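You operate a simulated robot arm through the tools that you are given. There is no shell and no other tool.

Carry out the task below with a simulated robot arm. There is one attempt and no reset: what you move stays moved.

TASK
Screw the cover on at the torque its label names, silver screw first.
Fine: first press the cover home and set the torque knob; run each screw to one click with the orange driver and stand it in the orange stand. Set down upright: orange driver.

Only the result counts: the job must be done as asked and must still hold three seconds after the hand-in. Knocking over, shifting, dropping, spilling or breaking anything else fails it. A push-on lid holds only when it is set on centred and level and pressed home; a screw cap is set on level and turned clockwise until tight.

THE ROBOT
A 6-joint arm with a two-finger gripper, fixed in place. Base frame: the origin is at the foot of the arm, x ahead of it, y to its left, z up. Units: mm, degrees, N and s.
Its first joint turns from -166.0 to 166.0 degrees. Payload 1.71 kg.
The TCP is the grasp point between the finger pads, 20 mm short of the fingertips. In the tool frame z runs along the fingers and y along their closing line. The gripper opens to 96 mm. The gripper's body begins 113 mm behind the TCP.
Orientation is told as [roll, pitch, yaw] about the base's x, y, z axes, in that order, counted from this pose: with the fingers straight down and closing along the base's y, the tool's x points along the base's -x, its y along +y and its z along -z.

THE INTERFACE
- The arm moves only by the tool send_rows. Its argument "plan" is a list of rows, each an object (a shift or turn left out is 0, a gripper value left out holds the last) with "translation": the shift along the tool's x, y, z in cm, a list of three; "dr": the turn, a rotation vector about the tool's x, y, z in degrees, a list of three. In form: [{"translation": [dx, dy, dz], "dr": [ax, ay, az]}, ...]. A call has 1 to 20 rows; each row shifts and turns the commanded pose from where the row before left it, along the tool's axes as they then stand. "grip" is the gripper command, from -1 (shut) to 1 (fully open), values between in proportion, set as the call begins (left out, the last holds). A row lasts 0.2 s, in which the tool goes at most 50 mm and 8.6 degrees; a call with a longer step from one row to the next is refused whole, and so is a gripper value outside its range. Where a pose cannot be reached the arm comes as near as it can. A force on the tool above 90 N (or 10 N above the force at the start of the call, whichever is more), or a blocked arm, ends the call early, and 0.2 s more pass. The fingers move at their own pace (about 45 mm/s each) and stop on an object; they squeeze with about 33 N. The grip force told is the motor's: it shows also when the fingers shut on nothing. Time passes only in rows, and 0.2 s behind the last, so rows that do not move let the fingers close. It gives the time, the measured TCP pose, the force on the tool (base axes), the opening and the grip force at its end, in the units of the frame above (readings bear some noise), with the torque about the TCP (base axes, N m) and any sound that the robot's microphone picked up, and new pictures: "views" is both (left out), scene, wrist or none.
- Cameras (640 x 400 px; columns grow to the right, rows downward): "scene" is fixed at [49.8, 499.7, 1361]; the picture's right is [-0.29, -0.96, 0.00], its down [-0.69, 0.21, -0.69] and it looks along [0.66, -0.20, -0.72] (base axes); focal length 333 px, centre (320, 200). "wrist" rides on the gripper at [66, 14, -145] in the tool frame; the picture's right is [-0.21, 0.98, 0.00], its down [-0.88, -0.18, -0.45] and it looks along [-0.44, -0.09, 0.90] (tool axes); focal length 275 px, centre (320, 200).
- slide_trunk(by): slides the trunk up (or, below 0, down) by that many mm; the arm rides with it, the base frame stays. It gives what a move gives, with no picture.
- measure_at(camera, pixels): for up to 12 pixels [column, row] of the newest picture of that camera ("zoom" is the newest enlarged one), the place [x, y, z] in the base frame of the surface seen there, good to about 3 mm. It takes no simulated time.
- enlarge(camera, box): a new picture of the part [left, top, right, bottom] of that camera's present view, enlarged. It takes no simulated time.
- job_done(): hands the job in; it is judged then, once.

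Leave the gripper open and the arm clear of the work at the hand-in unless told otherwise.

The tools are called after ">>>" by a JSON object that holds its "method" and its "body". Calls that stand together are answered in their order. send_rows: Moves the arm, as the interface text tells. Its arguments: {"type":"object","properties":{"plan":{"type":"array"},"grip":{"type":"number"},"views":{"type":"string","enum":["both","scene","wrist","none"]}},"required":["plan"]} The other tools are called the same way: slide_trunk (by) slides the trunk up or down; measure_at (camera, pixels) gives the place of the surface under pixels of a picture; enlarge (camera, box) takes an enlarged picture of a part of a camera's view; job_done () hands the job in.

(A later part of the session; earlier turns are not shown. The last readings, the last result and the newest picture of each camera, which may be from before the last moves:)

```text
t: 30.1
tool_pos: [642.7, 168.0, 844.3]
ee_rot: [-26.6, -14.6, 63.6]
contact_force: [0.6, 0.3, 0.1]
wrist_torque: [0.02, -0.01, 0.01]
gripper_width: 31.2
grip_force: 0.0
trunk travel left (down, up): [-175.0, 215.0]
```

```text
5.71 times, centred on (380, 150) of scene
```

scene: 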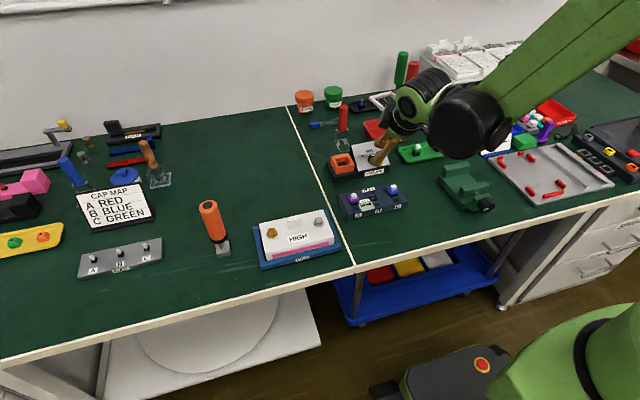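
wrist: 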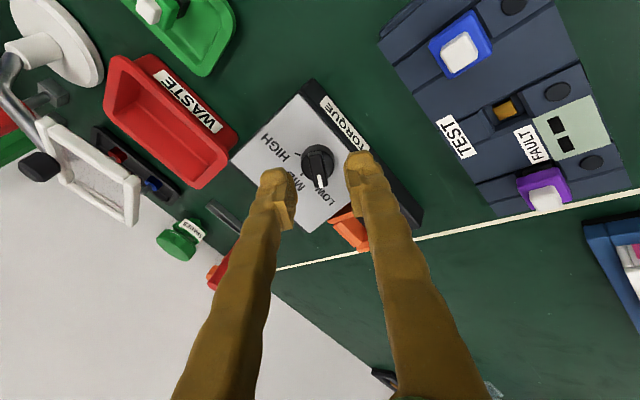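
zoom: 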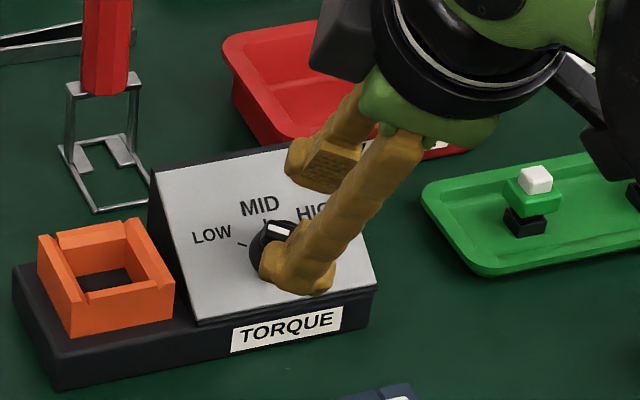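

The bar lies between the fingers, about 2 mm toward tool -y. I'll shift 1.5 mm, advance 22 mm so the fingertips overlap the bar by about 8 mm, and check the force before closing.

>>> {"method": "send_rows", "body": {"plan": [{"translation": [0, -0.15, 0]}, {"translation": [0, 0, 1.0]}, {"translation": [0, 0, 0.7]}, {"translation": [0, 0, 0.5]}, {"translation": [0, 0, 0]}], "views": "both"}}

>>> {"method": "enlarge", "body": {"camera": "wrist", "box": [240, 90, 400, 220]}}

>>> {"method": "enlarge", "body": {"camera": "scene", "box": [335, 115, 425, 185]}}

```text
t: 31.3
tool_pos: [654.8, 165.6, 825.3]
ee_rot: [-26.6, -14.7, 63.4]
contact_force: [-0.1, -0.1, 0.5]
wrist_torque: [0.01, -0.02, -0.01]
gripper_width: 31.1
grip_force: 0.1
trunk travel left (down, up): [-175.0, 215.0]
```

scene: 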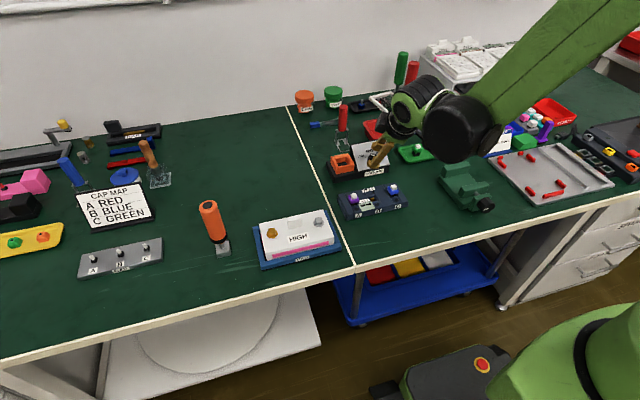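
wrist: 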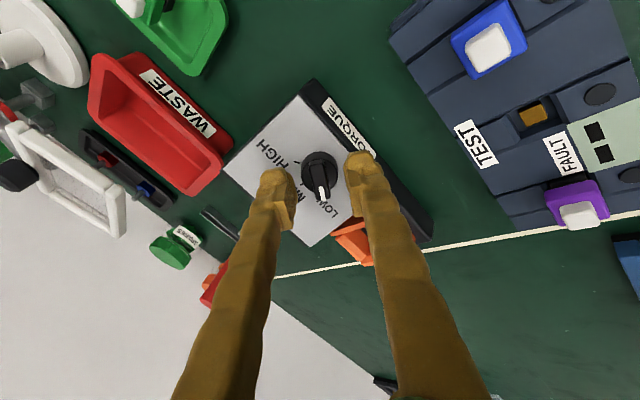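

```text
3.08 times, centred on (320, 155) of wrist
```

zoom: 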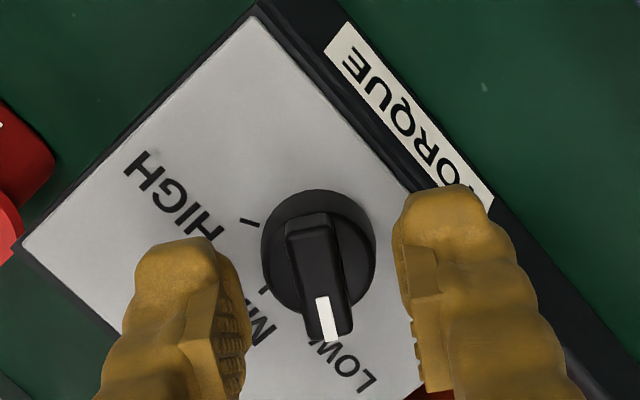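

```text
5.71 times, centred on (380, 150) of scene
```

zoom: 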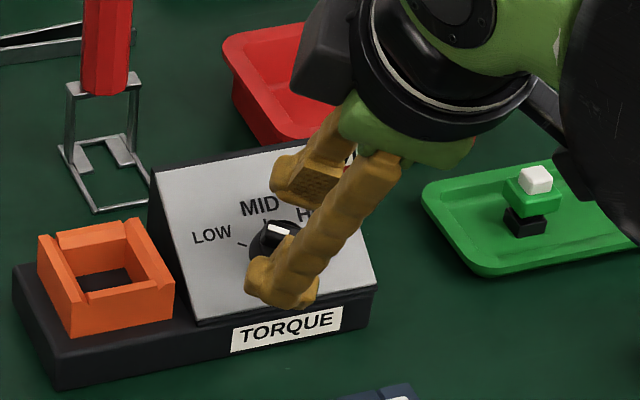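

I'll measure the bar top from this close view to confirm how far the fingertips overlap it.

>>> {"method": "enlarge", "body": {"camera": "wrist", "box": [240, 90, 400, 220]}}

>>> {"method": "measure_at", "body": {"camera": "zoom", "pixels": [[310, 230], [319, 260], [325, 290], [328, 325], [313, 245], [290, 220], [350, 280], [355, 220], [345, 215], [275, 265], [300, 300], [270, 230]]}}

```text
3.08 times, centred on (320, 155) of wrist
```

zoom: 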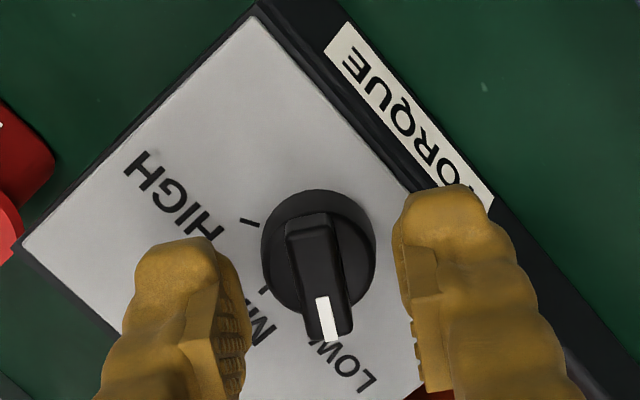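

```text
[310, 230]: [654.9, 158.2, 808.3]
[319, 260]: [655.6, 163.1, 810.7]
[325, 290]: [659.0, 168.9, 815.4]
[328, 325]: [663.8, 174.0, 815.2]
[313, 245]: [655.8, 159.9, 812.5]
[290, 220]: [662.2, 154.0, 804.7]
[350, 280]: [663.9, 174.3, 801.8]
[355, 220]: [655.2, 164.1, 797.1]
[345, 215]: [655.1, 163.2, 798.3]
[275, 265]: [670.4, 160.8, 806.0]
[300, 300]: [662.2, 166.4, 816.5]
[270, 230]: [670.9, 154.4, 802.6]
```

The bar top is at 25 mm and the cylinder top at 13.7 mm off the panel, so my fingertips at 18 mm overlap the bar by 7 mm. Closing on it.

>>> {"method": "send_rows", "body": {"plan": [{"translation": [0, 0, 0]}, {"translation": [0, 0, 0]}, {"translation": [0, 0, 0]}], "grip": -1, "views": "wrist"}}

>>> {"method": "enlarge", "body": {"camera": "wrist", "box": [240, 90, 400, 220]}}

```text
t: 32.1
tool_pos: [654.3, 168.4, 825.3]
ee_rot: [-26.7, -14.6, 63.5]
contact_force: [-1.3, 1.0, -2.8]
wrist_torque: [0.06, -0.01, 0.02]
gripper_width: 9.0
grip_force: 34.9
trunk travel left (down, up): [-175.0, 215.0]
```

wrist: 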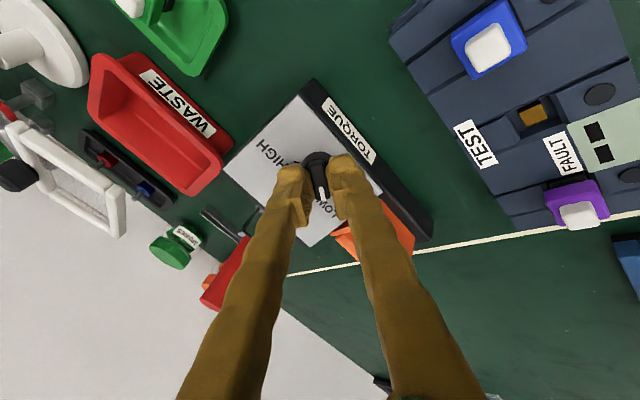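

```text
3.08 times, centred on (320, 155) of wrist
```

zoom: 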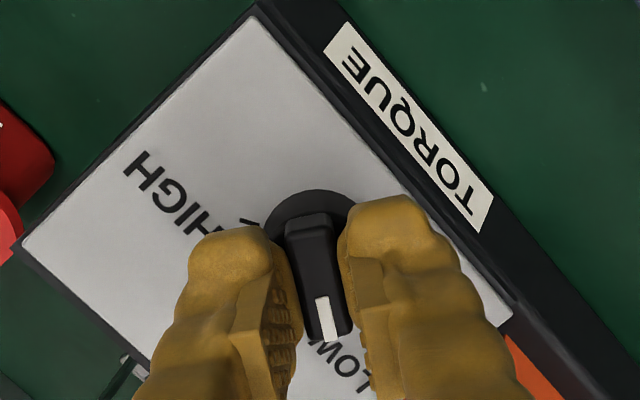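

Gripped at 9.0 mm. I'll turn clockwise 30° first (positive about tool z) and read the forces.

>>> {"method": "send_rows", "body": {"plan": [{"dr": [0, 0, 7.5]}, {"dr": [0, 0, 7.5]}, {"dr": [0, 0, 7.5]}, {"dr": [0, 0, 7.5]}, {"translation": [0, 0, 0]}], "views": "wrist"}}

>>> {"method": "enlarge", "body": {"camera": "wrist", "box": [240, 90, 400, 220]}}

```text
t: 33.3
tool_pos: [655.1, 166.8, 825.4]
ee_rot: [-16.0, -25.7, 33.6]
contact_force: [-12.1, 1.9, -11.5]
wrist_torque: [0.03, 0.19, 0.0]
gripper_width: 9.1
grip_force: 35.2
trunk travel left (down, up): [-175.0, 215.0]
```

wrist: 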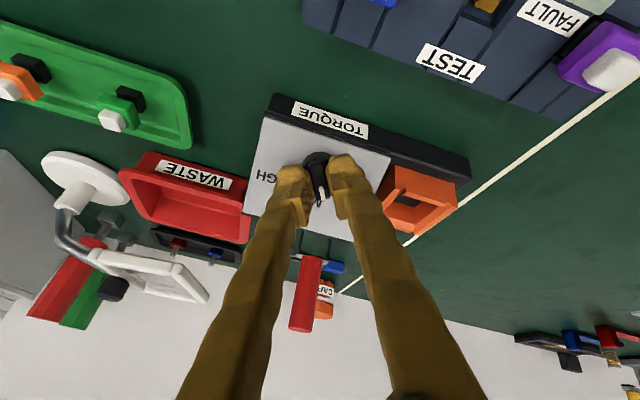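

```text
3.08 times, centred on (320, 155) of wrist
```

zoom: 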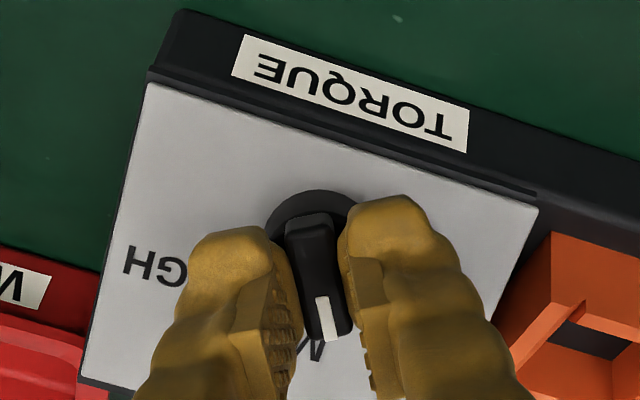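

The knob turns with the gripper. A side force of about 16 N down the slope suggests the TCP is about 1 mm too high on the panel. I'll correct by 1.2 mm and continue another 45°.

>>> {"method": "send_rows", "body": {"plan": [{"translation": [0.1, 0.06, 0]}, {"dr": [0, 0, 7.5]}, {"dr": [0, 0, 7.5]}, {"dr": [0, 0, 7.5]}, {"dr": [0, 0, 7.5]}, {"dr": [0, 0, 7.5]}, {"dr": [0, 0, 7.5]}, {"translation": [0, 0, 0]}], "views": "wrist"}}

>>> {"method": "enlarge", "body": {"camera": "wrist", "box": [240, 90, 400, 220]}}

```text
t: 35.1
tool_pos: [654.7, 166.4, 825.1]
ee_rot: [8.7, -28.9, -17.4]
contact_force: [18.7, 8.2, 21.3]
wrist_torque: [0.08, -0.42, 0.06]
gripper_width: 9.1
grip_force: 35.4
trunk travel left (down, up): [-175.0, 215.0]
```

wrist: 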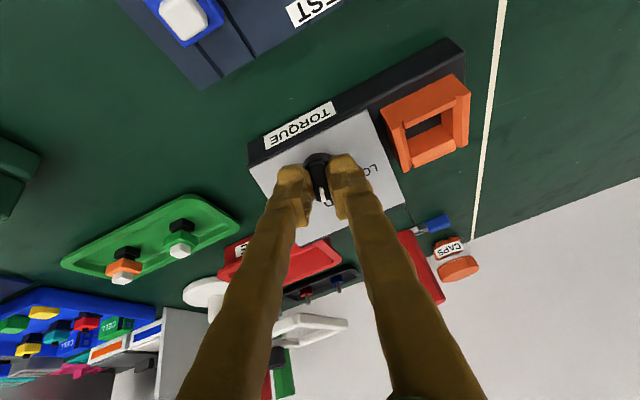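

```text
3.08 times, centred on (320, 155) of wrist
```

zoom: 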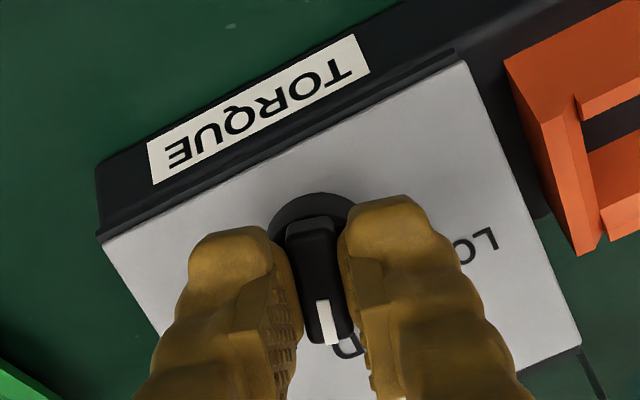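

The side force flipped to about 27 N up-slope, so my correction was too big and the joint is stiff. I'll ease back 0.5 mm and finish the turn with a small compensation, stopping at 105° to check.

>>> {"method": "send_rows", "body": {"plan": [{"translation": [-0.048, 0.03, 0]}, {"translation": [0, 0, 0]}, {"translation": [0.003, 0.007, 0], "dr": [0, 0, 7.5]}, {"translation": [0.004, 0.007, 0], "dr": [0, 0, 7.5]}, {"translation": [0.005, 0.006, 0], "dr": [0, 0, 7.5]}, {"translation": [0.005, 0.006, 0], "dr": [0, 0, 7.5]}, {"translation": [0, 0, 0]}], "views": "wrist"}}

>>> {"method": "enlarge", "body": {"camera": "wrist", "box": [240, 90, 400, 220]}}

```text
t: 36.7
tool_pos: [654.9, 167.6, 823.1]
ee_rot: [22.3, -20.5, -49.2]
contact_force: [12.8, -0.2, 1.4]
wrist_torque: [-0.05, -0.24, -0.01]
gripper_width: 9.1
grip_force: 34.9
trunk travel left (down, up): [-175.0, 215.0]
```

wrist: 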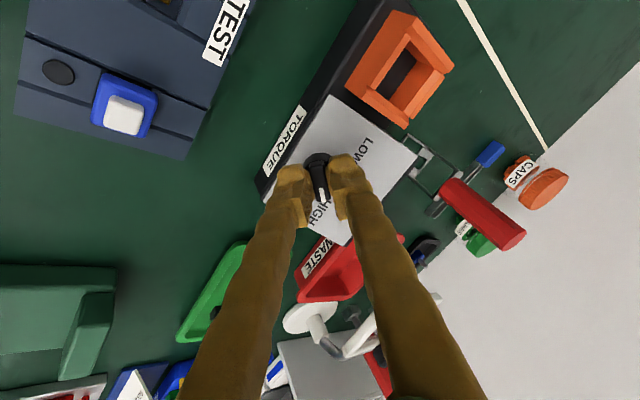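

```text
3.08 times, centred on (320, 155) of wrist
```

zoom: 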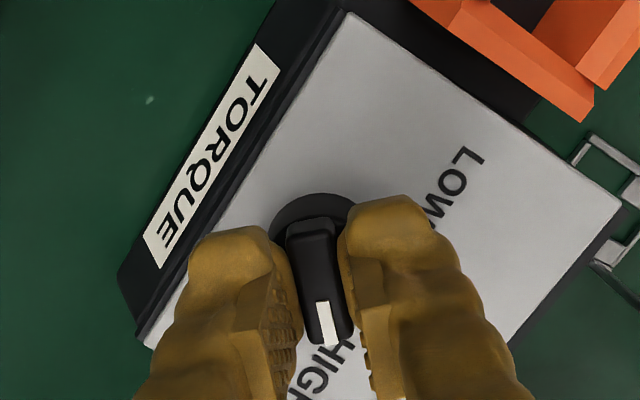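

Forces are down to about 13 N and the pointer is approaching HIGH. I'll turn the last 15°.

>>> {"method": "send_rows", "body": {"plan": [{"translation": [0.003, 0.003, 0], "dr": [0, 0, 7.5]}, {"translation": [0.003, 0.003, 0], "dr": [0, 0, 7.5]}, {"translation": [0, 0, 0]}, {"translation": [0, 0, 0]}], "views": "both"}}

>>> {"method": "enlarge", "body": {"camera": "wrist", "box": [240, 90, 400, 220]}}

>>> {"method": "enlarge", "body": {"camera": "scene", "box": [350, 135, 400, 180]}}

```text
t: 37.7
tool_pos: [654.8, 166.7, 825.0]
ee_rot: [26.7, -14.4, -63.3]
contact_force: [4.3, -2.2, 0.9]
wrist_torque: [-0.11, -0.13, -0.05]
gripper_width: 8.9
grip_force: 35.3
trunk travel left (down, up): [-175.0, 215.0]
```

scene: 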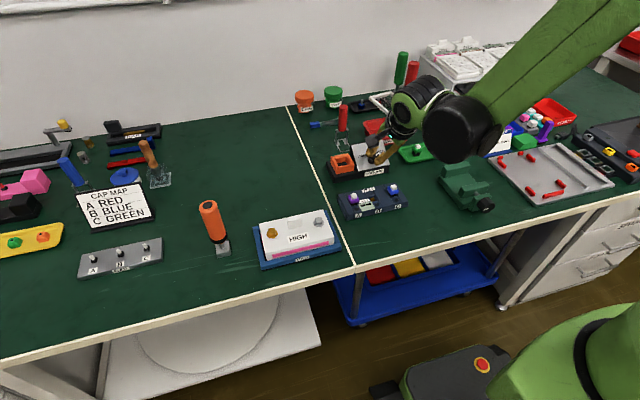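
wrist: 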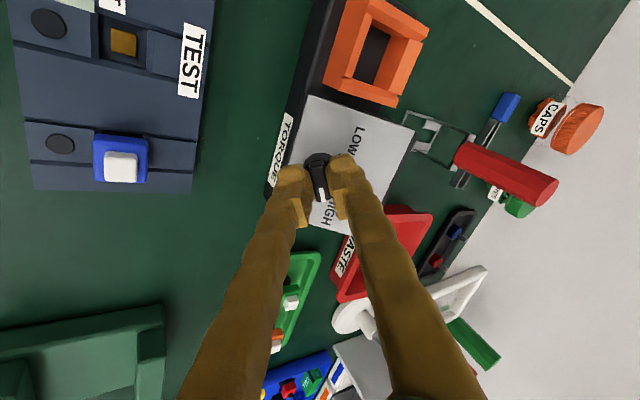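

```text
3.08 times, centred on (320, 155) of wrist
```

zoom: 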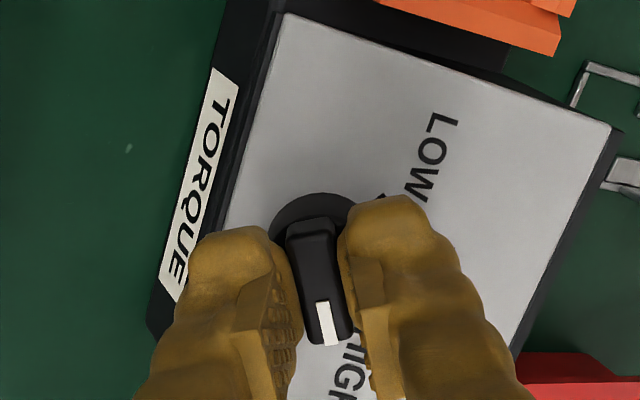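

```text
8.89 times, centred on (375, 158) of scene
```

zoom: 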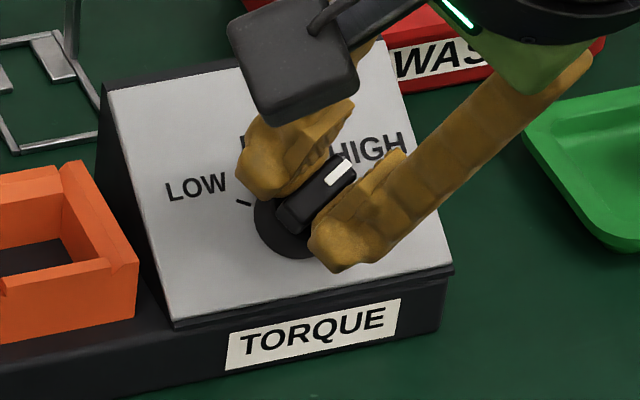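

The pointer now aims at HIGH, and the station hasn't moved from its earlier pixels. I'll release and back straight out along the knob axis.

>>> {"method": "send_rows", "body": {"plan": [{"translation": [0, 0, 0]}, {"translation": [0, 0, 0]}, {"translation": [0, 0, -1.0]}, {"translation": [0, 0, -2.0]}, {"translation": [0, 0, -2.5]}, {"translation": [0, 0, -2.5]}, {"translation": [0, 0, 0]}], "grip": -0.35, "views": "both"}}

>>> {"method": "enlarge", "body": {"camera": "wrist", "box": [240, 60, 400, 190]}}

>>> {"method": "enlarge", "body": {"camera": "scene", "box": [350, 135, 400, 180]}}

```text
t: 39.3
tool_pos: [616.4, 166.4, 894.6]
ee_rot: [26.6, -14.4, -63.3]
contact_force: [-0.8, 0.3, 0.0]
wrist_torque: [0.01, -0.02, -0.02]
gripper_width: 31.0
grip_force: 0.2
trunk travel left (down, up): [-175.0, 215.0]
```

scene: 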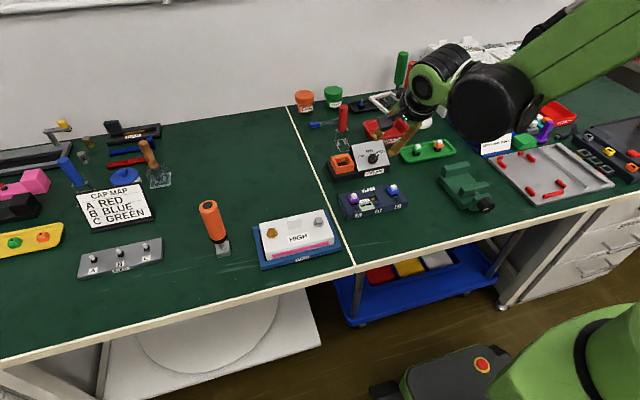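
wrist: 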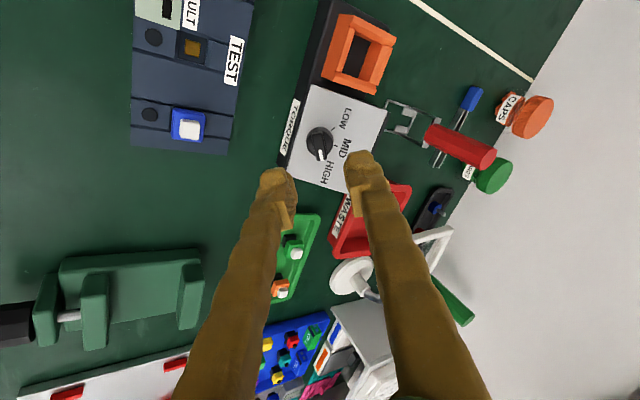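

```text
3.08 times, centred on (320, 125) of wrist
```

zoom: 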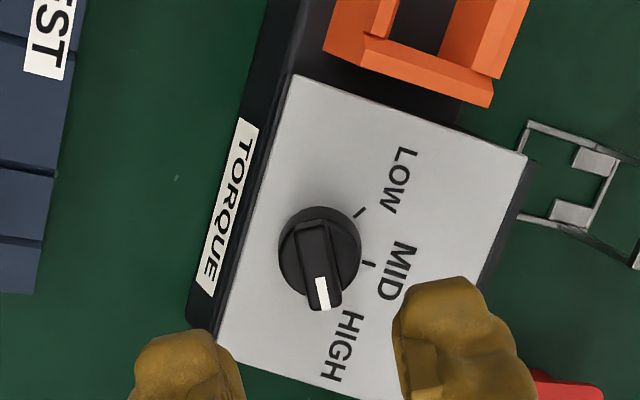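

```text
8.89 times, centred on (375, 158) of scene
```

zoom: 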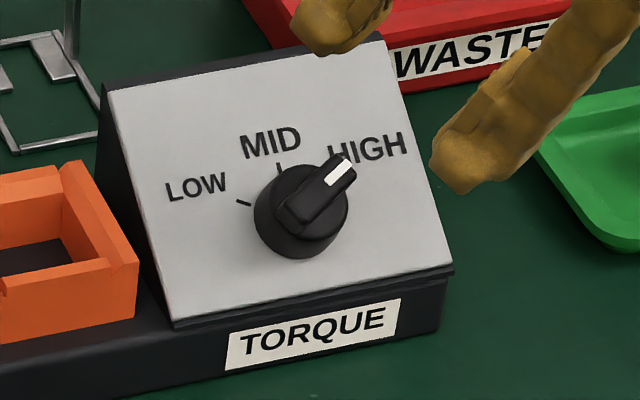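

The pointer covers the HIGH tick. I'll measure the bar ends to confirm the angle numerically.

>>> {"method": "enlarge", "body": {"camera": "wrist", "box": [290, 105, 350, 175]}}

>>> {"method": "measure_at", "body": {"camera": "zoom", "pixels": [[310, 180], [320, 220], [330, 260], [335, 290], [340, 310], [305, 160], [315, 200], [325, 240]]}}

```text
5.71 times, centred on (320, 140) of wrist
```

zoom: 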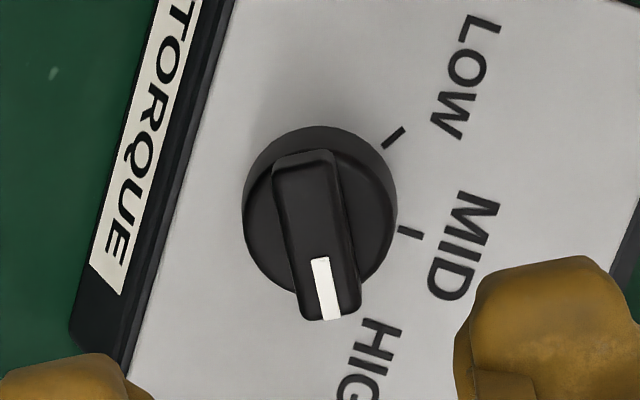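

```text
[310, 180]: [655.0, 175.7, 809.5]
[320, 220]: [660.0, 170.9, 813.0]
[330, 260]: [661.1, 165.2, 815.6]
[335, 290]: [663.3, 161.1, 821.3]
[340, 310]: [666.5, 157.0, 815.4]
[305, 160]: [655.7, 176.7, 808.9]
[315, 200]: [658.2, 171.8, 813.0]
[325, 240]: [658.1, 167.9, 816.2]
```

Within measurement noise the bar sits at HIGH, and the tool turned exactly 120° from LOW. Next is the driver: I'll undo the twist and tilt, rise, and move to a high viewpoint near it.

>>> {"method": "send_rows", "body": {"plan": [{"dr": [0, 0, -7.5]}, {"dr": [0, 0, -7.5]}, {"dr": [0, 0, -7.5]}, {"dr": [0, 0, -7.5]}, {"dr": [0, 0, -7.5]}, {"dr": [0, 0, -7.5]}, {"dr": [0, 0, -7.5]}, {"dr": [0, 0, -7.5]}, {"dr": [0, 7.5, 0]}, {"dr": [0, 7.5, 0]}, {"dr": [0, 7.5, 0]}, {"dr": [0, 7.5, 0]}, {"translation": [0, 0, 0]}], "views": "none"}}

>>> {"method": "send_rows", "body": {"plan": [{"translation": [0, 0, -3.0]}, {"translation": [0, 0, -3.0]}, {"translation": [1.6, 3.8, -1.0]}, {"translation": [1.6, 3.8, -1.0]}, {"translation": [1.6, 3.8, -1.0]}, {"translation": [1.6, 3.8, -0.5]}, {"translation": [1.6, 3.8, -0.5]}, {"translation": [1.6, 3.8, -0.5]}, {"translation": [1.6, 3.8, -0.5]}, {"translation": [1.6, 3.8, -0.5]}, {"translation": [1.6, 3.8, 0]}, {"translation": [1.6, 3.8, 0]}, {"translation": [1.6, 3.8, 0]}, {"translation": [0, 0, 0]}], "grip": 1, "views": "both"}}

```text
t: 42.1
tool_pos: [615.2, 167.1, 895.0]
ee_rot: [0.2, 0.1, 0.2]
contact_force: [0.0, -0.4, -0.3]
wrist_torque: [-0.02, 0.08, 0.01]
gripper_width: 31.3
grip_force: 0.0
trunk travel left (down, up): [-175.0, 215.0]
```

```text
t: 45.1
tool_pos: [438.0, 585.3, 1007.6]
ee_rot: [0.1, 0.0, 0.0]
contact_force: [-0.1, 0.1, 0.1]
wrist_torque: [-0.03, -0.01, 0.01]
gripper_width: 96.0
grip_force: 0.1
trunk travel left (down, up): [-175.0, 215.0]
```

scene: 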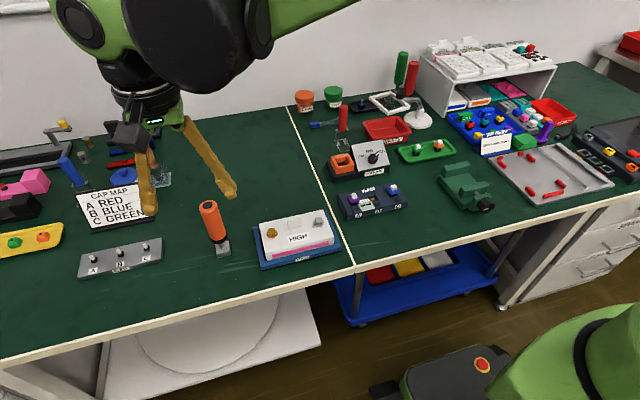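
wrist: 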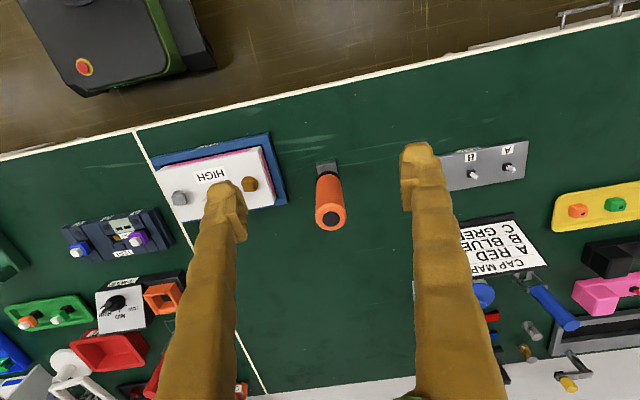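

The driver is at (330,195) in the wrist view. I'll zoom in on it from both cameras and measure its top, handle and foot.

>>> {"method": "enlarge", "body": {"camera": "wrist", "box": [290, 150, 370, 240]}}

>>> {"method": "measure_at", "body": {"camera": "zoom", "pixels": [[325, 317], [325, 295], [325, 340], [265, 320], [390, 310], [305, 60], [285, 70], [345, 60], [300, 120], [300, 200], [320, 280], [310, 45]]}}

>>> {"method": "enlarge", "body": {"camera": "scene", "box": [190, 190, 250, 265]}}

>>> {"method": "measure_at", "body": {"camera": "zoom", "pixels": [[275, 80], [245, 90], [305, 75], [300, 200], [290, 150], [330, 270], [330, 300], [340, 345], [310, 330], [370, 320], [300, 180], [330, 220]]}}

```text
4.44 times, centred on (330, 195) of wrist
```

zoom: 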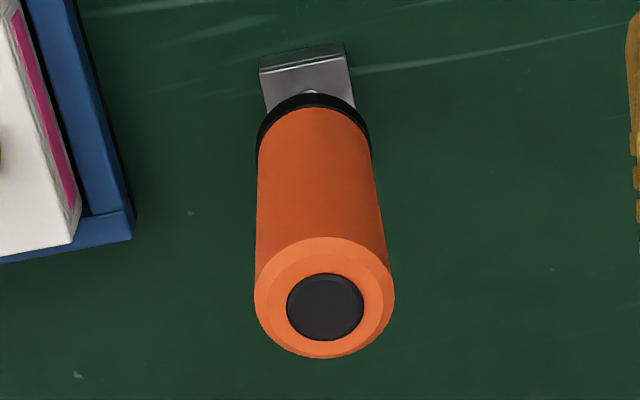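

```text
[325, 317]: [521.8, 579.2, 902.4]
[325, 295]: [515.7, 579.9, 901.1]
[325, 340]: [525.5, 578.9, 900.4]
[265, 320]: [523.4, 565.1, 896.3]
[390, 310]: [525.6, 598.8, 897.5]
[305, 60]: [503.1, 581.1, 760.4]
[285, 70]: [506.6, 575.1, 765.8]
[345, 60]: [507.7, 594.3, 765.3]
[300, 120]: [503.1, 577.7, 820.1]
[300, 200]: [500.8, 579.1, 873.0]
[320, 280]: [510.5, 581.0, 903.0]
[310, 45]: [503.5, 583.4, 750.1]
```

```text
5.33 times, centred on (220, 228) of scene
```

zoom: 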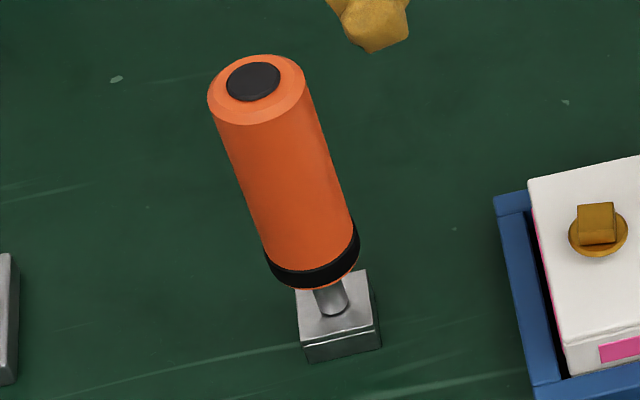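

```text
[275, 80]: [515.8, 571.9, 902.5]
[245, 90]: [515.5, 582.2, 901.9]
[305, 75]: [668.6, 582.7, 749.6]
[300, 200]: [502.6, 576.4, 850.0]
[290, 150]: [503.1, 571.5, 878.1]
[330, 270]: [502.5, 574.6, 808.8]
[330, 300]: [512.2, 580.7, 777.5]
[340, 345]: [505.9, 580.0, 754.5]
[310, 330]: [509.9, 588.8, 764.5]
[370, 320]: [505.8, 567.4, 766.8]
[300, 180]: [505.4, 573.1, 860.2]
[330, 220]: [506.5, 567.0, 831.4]
```

The driver stands with its axis near (518.5, 580.4), top at z=902, handle radius about 17 mm, and a square socket block at the foot. I'll move over it with the gripper fully open, fingertips still above its top.

>>> {"method": "send_rows", "body": {"plan": [{"translation": [-2.7, -0.16, 0]}, {"translation": [-2.7, -0.16, 0]}, {"translation": [-2.65, -0.17, 0]}, {"translation": [0, 0, 2.5]}, {"translation": [0, 0, 2.5]}, {"translation": [0, 0, 1.5]}, {"translation": [0, 0, 0]}, {"translation": [0, 0, 0]}], "grip": 1, "views": "both"}}

>>> {"method": "enlarge", "body": {"camera": "wrist", "box": [230, 100, 410, 220]}}

```text
t: 46.9
tool_pos: [518.6, 579.9, 943.3]
ee_rot: [0.1, 0.0, 0.1]
contact_force: [0.1, -0.6, -0.1]
wrist_torque: [0.02, 0.0, 0.02]
gripper_width: 95.9
grip_force: 0.1
trunk travel left (down, up): [-175.0, 215.0]
```

scene: 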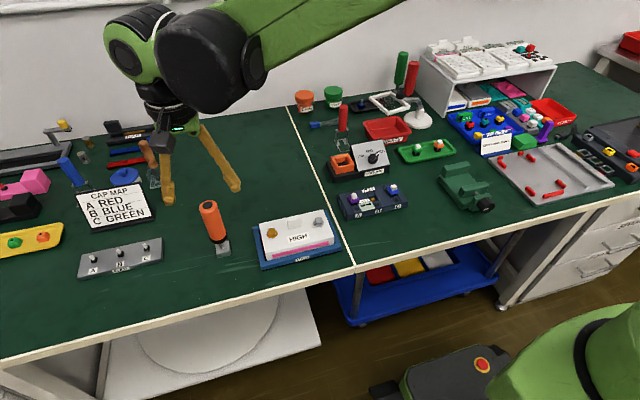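
wrist: 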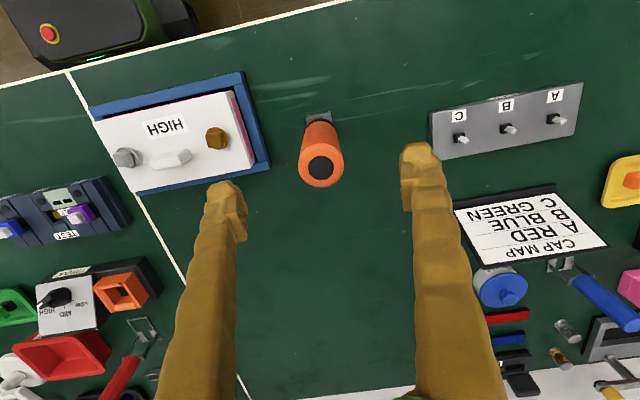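

```text
3.33 times, centred on (320, 160) of wrist
```

zoom: 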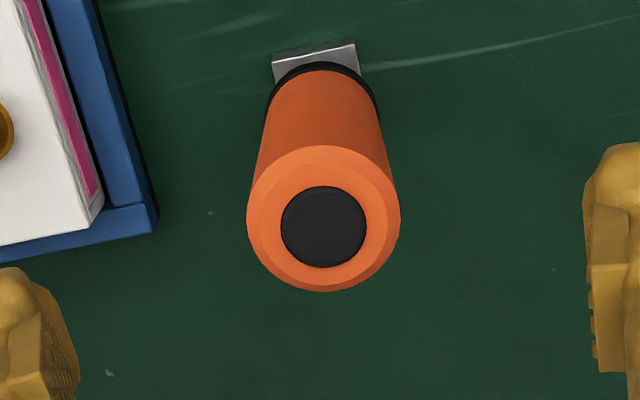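

The driver's top button at (321,168) lies exactly on the tool axis. I'll descend 73 mm to z=870 and then close on the handle.

>>> {"method": "send_rows", "body": {"plan": [{"translation": [0, 0, 2.5]}, {"translation": [0, 0, 2.5]}, {"translation": [0, 0, 1.5]}, {"translation": [0, 0, 0.8]}, {"translation": [0, 0, 0]}, {"translation": [0, 0, 0]}], "grip": 0.2, "views": "wrist"}}

>>> {"method": "send_rows", "body": {"plan": [{"translation": [0, 0, 0]}, {"translation": [0, 0, 0]}, {"translation": [0, 0, 0]}, {"translation": [0, 0, 0]}], "grip": -1, "views": "both"}}

```text
t: 48.3
tool_pos: [518.1, 580.4, 869.5]
ee_rot: [0.1, 0.1, 0.1]
contact_force: [0.9, -0.5, -1.2]
wrist_torque: [-0.01, 0.0, 0.01]
gripper_width: 57.7
grip_force: 0.0
trunk travel left (down, up): [-175.0, 215.0]
```

wrist: 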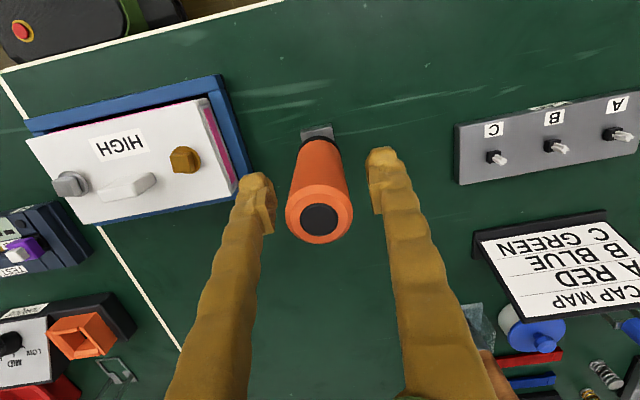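

```text
t: 49.3
tool_pos: [519.3, 580.4, 870.8]
ee_rot: [0.1, 0.0, 0.1]
contact_force: [0.2, -0.8, 0.2]
wrist_torque: [-0.07, 0.0, -0.03]
gripper_width: 32.6
grip_force: 32.8
trunk travel left (down, up): [-175.0, 215.0]
```

scene: 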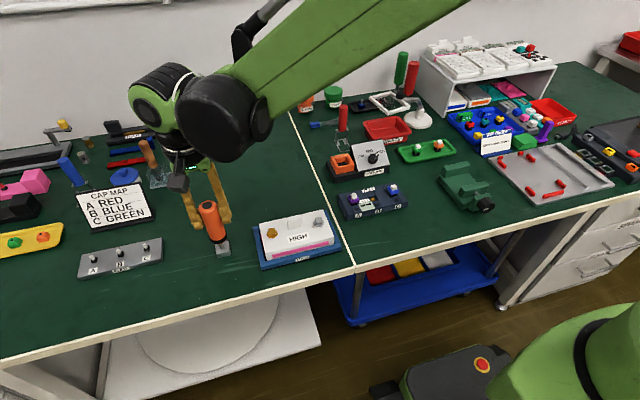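
wrist: 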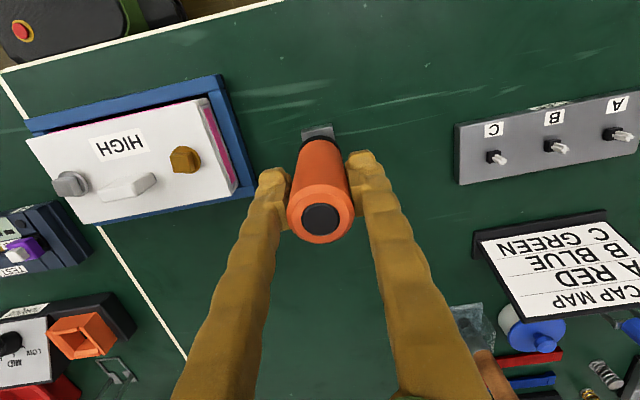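

The handle is gripped at 32.6 mm. I'll lift 40 mm and see whether the grey block comes up with the driver.

>>> {"method": "send_rows", "body": {"plan": [{"translation": [0, 0, -0.5]}, {"translation": [0, 0, -1.5]}, {"translation": [0, 0, -2.0]}, {"translation": [0, 0, 0]}, {"translation": [0, 0, 0]}], "views": "both"}}

>>> {"method": "enlarge", "body": {"camera": "scene", "box": [180, 170, 260, 270]}}

```text
t: 50.5
tool_pos: [518.3, 580.3, 912.6]
ee_rot: [0.1, 0.0, 0.1]
contact_force: [-0.3, 0.6, -1.6]
wrist_torque: [-0.01, -0.06, 0.0]
gripper_width: 32.6
grip_force: 33.0
trunk travel left (down, up): [-175.0, 215.0]
```

scene: 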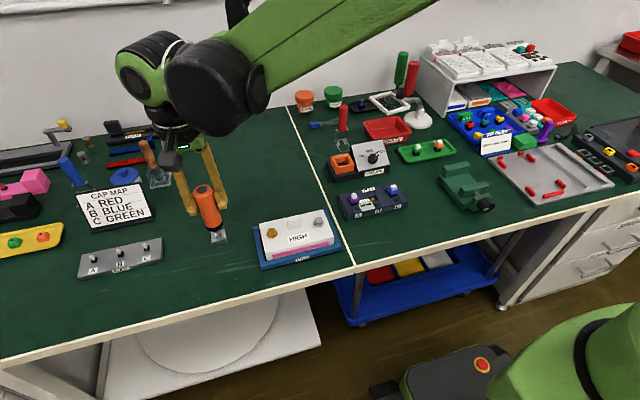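
wrist: 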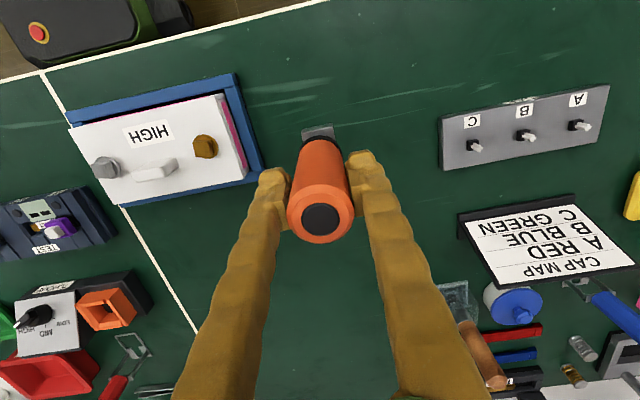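

```text
4.00 times, centred on (220, 220) of scene
```

zoom: 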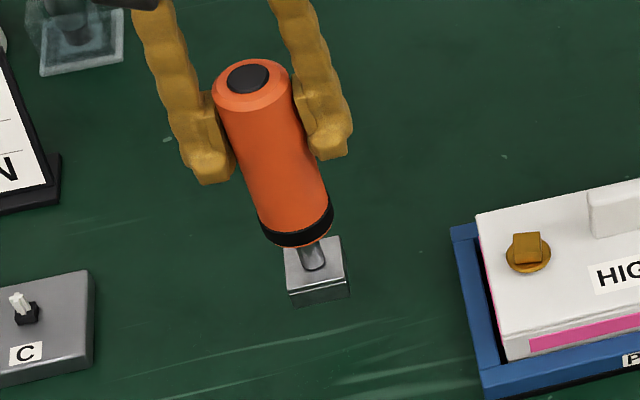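

The block rises with the driver, so it is the socket, with its bottom 122 mm below the TCP. I'll precisely locate the screw heads on the cover.

>>> {"method": "enlarge", "body": {"camera": "scene", "box": [305, 205, 335, 230]}}

>>> {"method": "measure_at", "body": {"camera": "zoom", "pixels": [[290, 180], [320, 200], [300, 240], [340, 160], [250, 260], [400, 220], [325, 280], [330, 180], [360, 190], [280, 200], [200, 330], [450, 330]]}}

>>> {"method": "enlarge", "body": {"camera": "scene", "box": [260, 215, 290, 240]}}

>>> {"method": "measure_at", "body": {"camera": "zoom", "pixels": [[250, 220], [260, 240], [240, 260], [280, 250], [260, 280], [200, 270], [330, 260], [260, 330], [150, 300], [400, 300], [230, 230], [290, 220]]}}

```text
16.00 times, centred on (320, 218) of scene
```

zoom: 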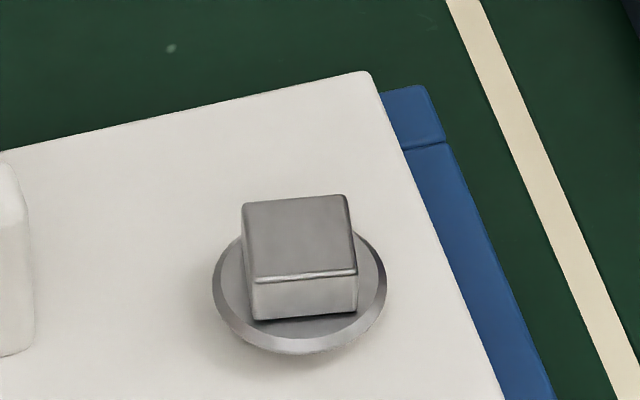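

```text
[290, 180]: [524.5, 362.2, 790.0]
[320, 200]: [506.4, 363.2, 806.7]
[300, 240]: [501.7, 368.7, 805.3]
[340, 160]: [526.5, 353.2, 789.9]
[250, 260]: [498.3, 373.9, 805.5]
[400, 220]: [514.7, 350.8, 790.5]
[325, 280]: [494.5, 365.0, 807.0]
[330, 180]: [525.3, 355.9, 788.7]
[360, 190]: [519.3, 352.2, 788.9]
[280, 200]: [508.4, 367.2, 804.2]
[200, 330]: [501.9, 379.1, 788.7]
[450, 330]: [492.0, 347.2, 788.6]
```

```text
16.00 times, centred on (275, 228) of scene
```

zoom: 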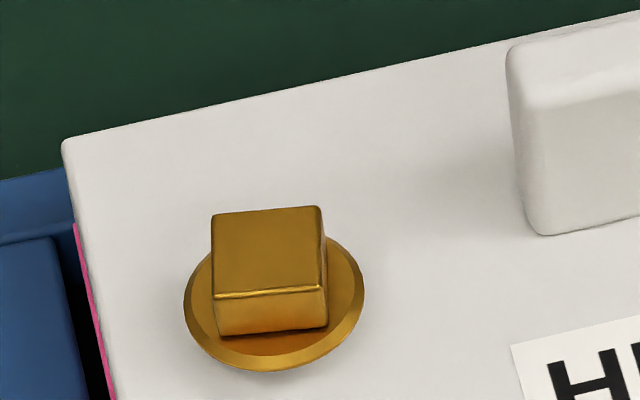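

```text
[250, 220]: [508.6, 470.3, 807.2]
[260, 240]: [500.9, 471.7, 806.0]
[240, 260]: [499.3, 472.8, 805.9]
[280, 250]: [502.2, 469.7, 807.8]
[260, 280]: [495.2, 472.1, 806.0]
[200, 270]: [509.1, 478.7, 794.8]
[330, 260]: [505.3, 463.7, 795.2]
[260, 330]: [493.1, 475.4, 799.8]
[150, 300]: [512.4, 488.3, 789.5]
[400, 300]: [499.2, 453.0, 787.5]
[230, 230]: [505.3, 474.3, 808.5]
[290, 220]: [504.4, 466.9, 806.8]
```

The square heads look turned roughly 8–10° clockwise relative to the plate. I'll verify their yaw from the current wrist image, where both screws are visible at (105,168) and (205,147).

>>> {"method": "enlarge", "body": {"camera": "wrist", "box": [65, 90, 265, 210]}}

>>> {"method": "enlarge", "body": {"camera": "wrist", "box": [80, 145, 130, 190]}}

>>> {"method": "enlarge", "body": {"camera": "wrist", "box": [180, 125, 230, 170]}}

```text
3.20 times, centred on (165, 150) of wrist
```

zoom: 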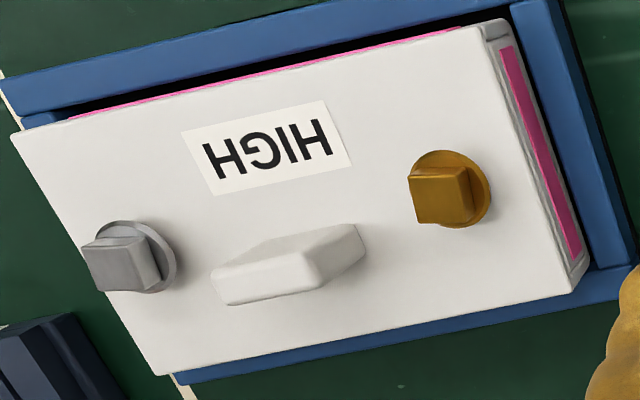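

```text
8.89 times, centred on (105, 168) of wrist
```

zoom: 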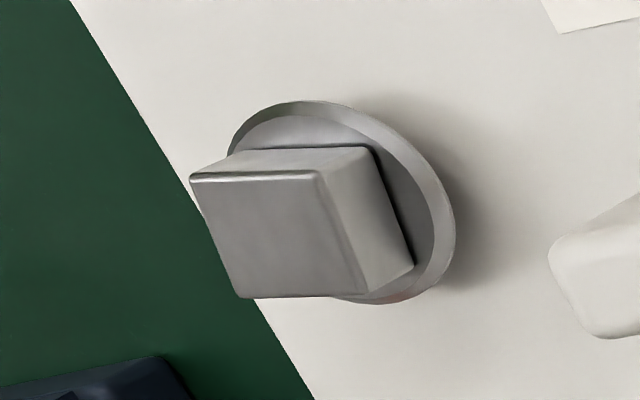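

```text
8.89 times, centred on (205, 148) of wrist
```

zoom: 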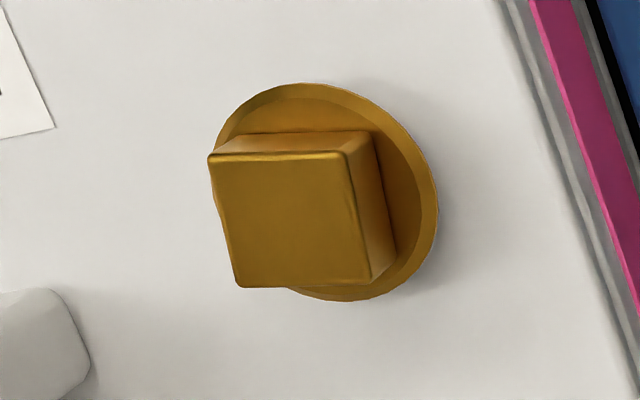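

Both heads come out about 10.5° clockwise (yaw -10.5°). Next I'll check the socket block's own yaw in the hand.

>>> {"method": "enlarge", "body": {"camera": "scene", "box": [204, 222, 240, 250]}}

>>> {"method": "enlarge", "body": {"camera": "wrist", "box": [290, 110, 350, 155]}}

```text
14.29 times, centred on (222, 236) of scene
```

zoom: 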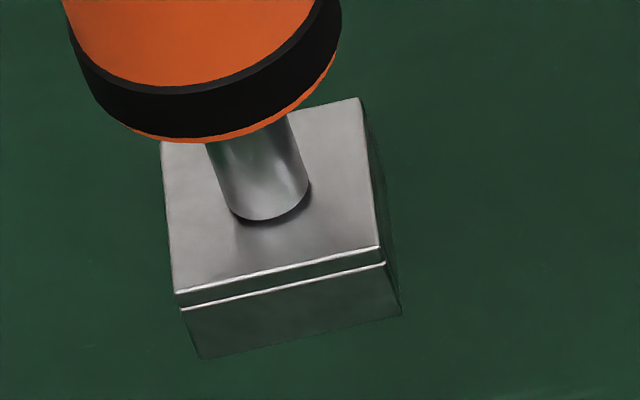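

```text
8.89 times, centred on (320, 132) of wrist
```

zoom: 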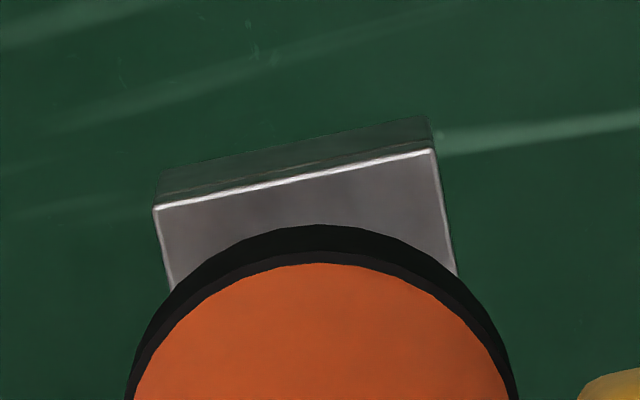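

The block is square to the tool (yaw 0), so I'll turn the tool +10.5° about its z to match the heads. I'll lift to a safe height, fly over the silver screw at about (501.5, 369), and align there.

>>> {"method": "send_rows", "body": {"plan": [{"translation": [0, 0, -2.0]}, {"translation": [0, 0, -2.0]}, {"translation": [0, 0, -1.3]}, {"translation": [0.2, -2.0, 0]}, {"translation": [0.25, -3.0, 0]}, {"translation": [0.25, -3.0, 0]}, {"translation": [0.25, -3.0, 0]}, {"translation": [0.25, -3.0, 0]}, {"translation": [0.25, -3.0, 0]}, {"translation": [0.25, -2.5, 0]}, {"translation": [0, -1.6, 0], "dr": [0, 0, 5.25]}, {"translation": [0, 0, 0], "dr": [0, 0, 5.25]}, {"translation": [0, 0, 0]}, {"translation": [0, 0, 0]}], "views": "both"}}

>>> {"method": "enlarge", "body": {"camera": "scene", "box": [260, 150, 350, 240]}}

```text
t: 53.5
tool_pos: [501.3, 369.0, 964.0]
ee_rot: [0.1, 0.1, -10.6]
contact_force: [-0.8, 0.0, -2.7]
wrist_torque: [-0.04, 0.0, -0.02]
gripper_width: 32.7
grip_force: 32.5
trunk travel left (down, up): [-175.0, 215.0]
```

scene: 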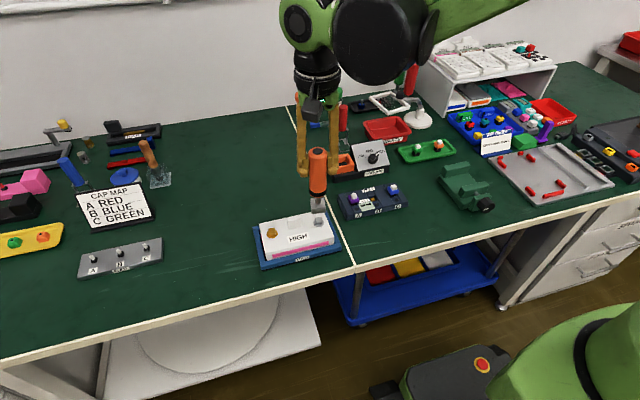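
wrist: 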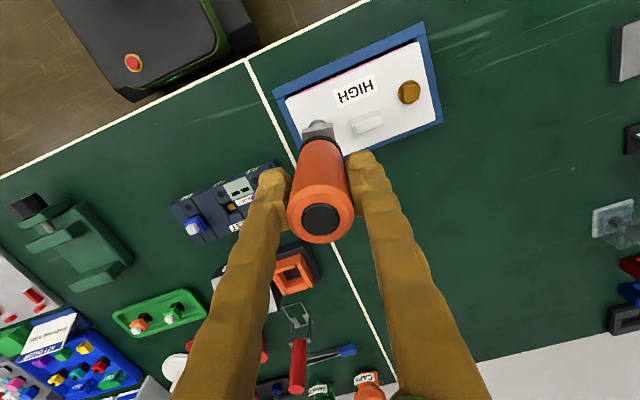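

```text
4.44 times, centred on (305, 195) of scene
```

zoom: 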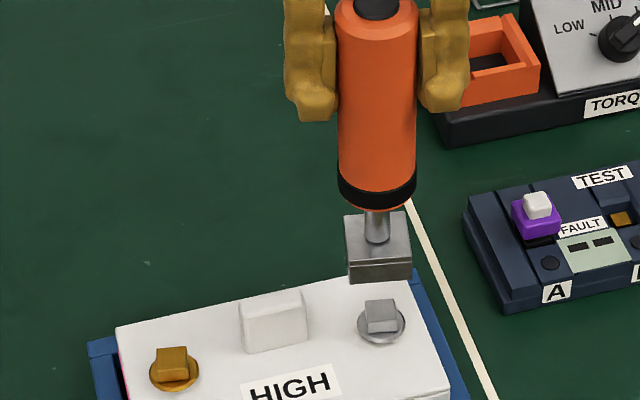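

The socket is above the silver screw. I'll lower 24 mm so it hovers about 10 mm over the head, then check alignment at high zoom.

>>> {"method": "send_rows", "body": {"plan": [{"translation": [0, 0, 1.2]}, {"translation": [0, 0, 1.2]}, {"translation": [0, 0, 0]}, {"translation": [0, 0, 0]}], "views": "both"}}

>>> {"method": "enlarge", "body": {"camera": "scene", "box": [302, 200, 338, 230]}}

>>> {"method": "enlarge", "body": {"camera": "wrist", "box": [280, 95, 360, 155]}}

```text
t: 54.5
tool_pos: [502.9, 367.9, 940.0]
ee_rot: [0.2, -0.1, -10.4]
contact_force: [0.8, 0.2, -2.6]
wrist_torque: [-0.03, 0.0, -0.01]
gripper_width: 32.9
grip_force: 32.8
trunk travel left (down, up): [-175.0, 215.0]
```

scene: 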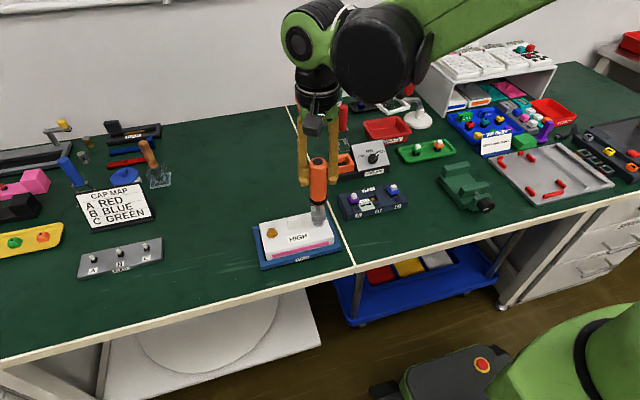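
wrist: 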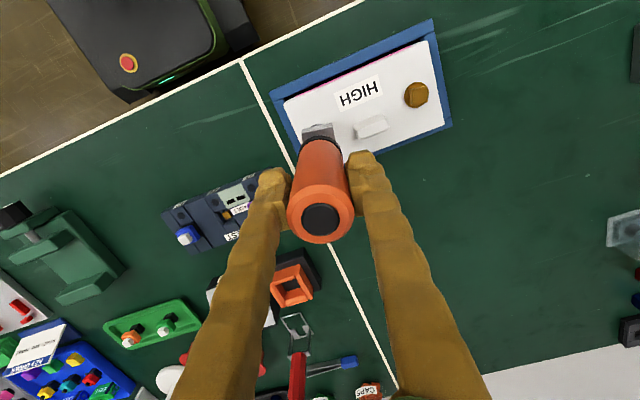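

```text
13.33 times, centred on (320, 215) of scene
```

zoom: 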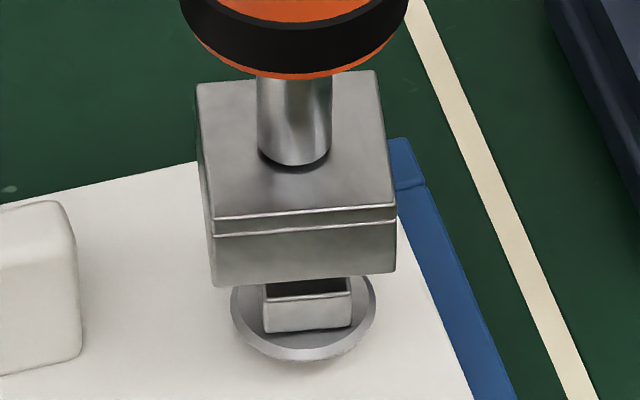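

```text
6.67 times, centred on (320, 125) of wrist
```

zoom: 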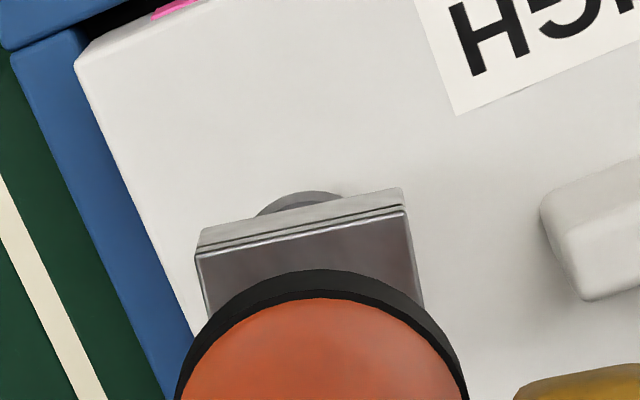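

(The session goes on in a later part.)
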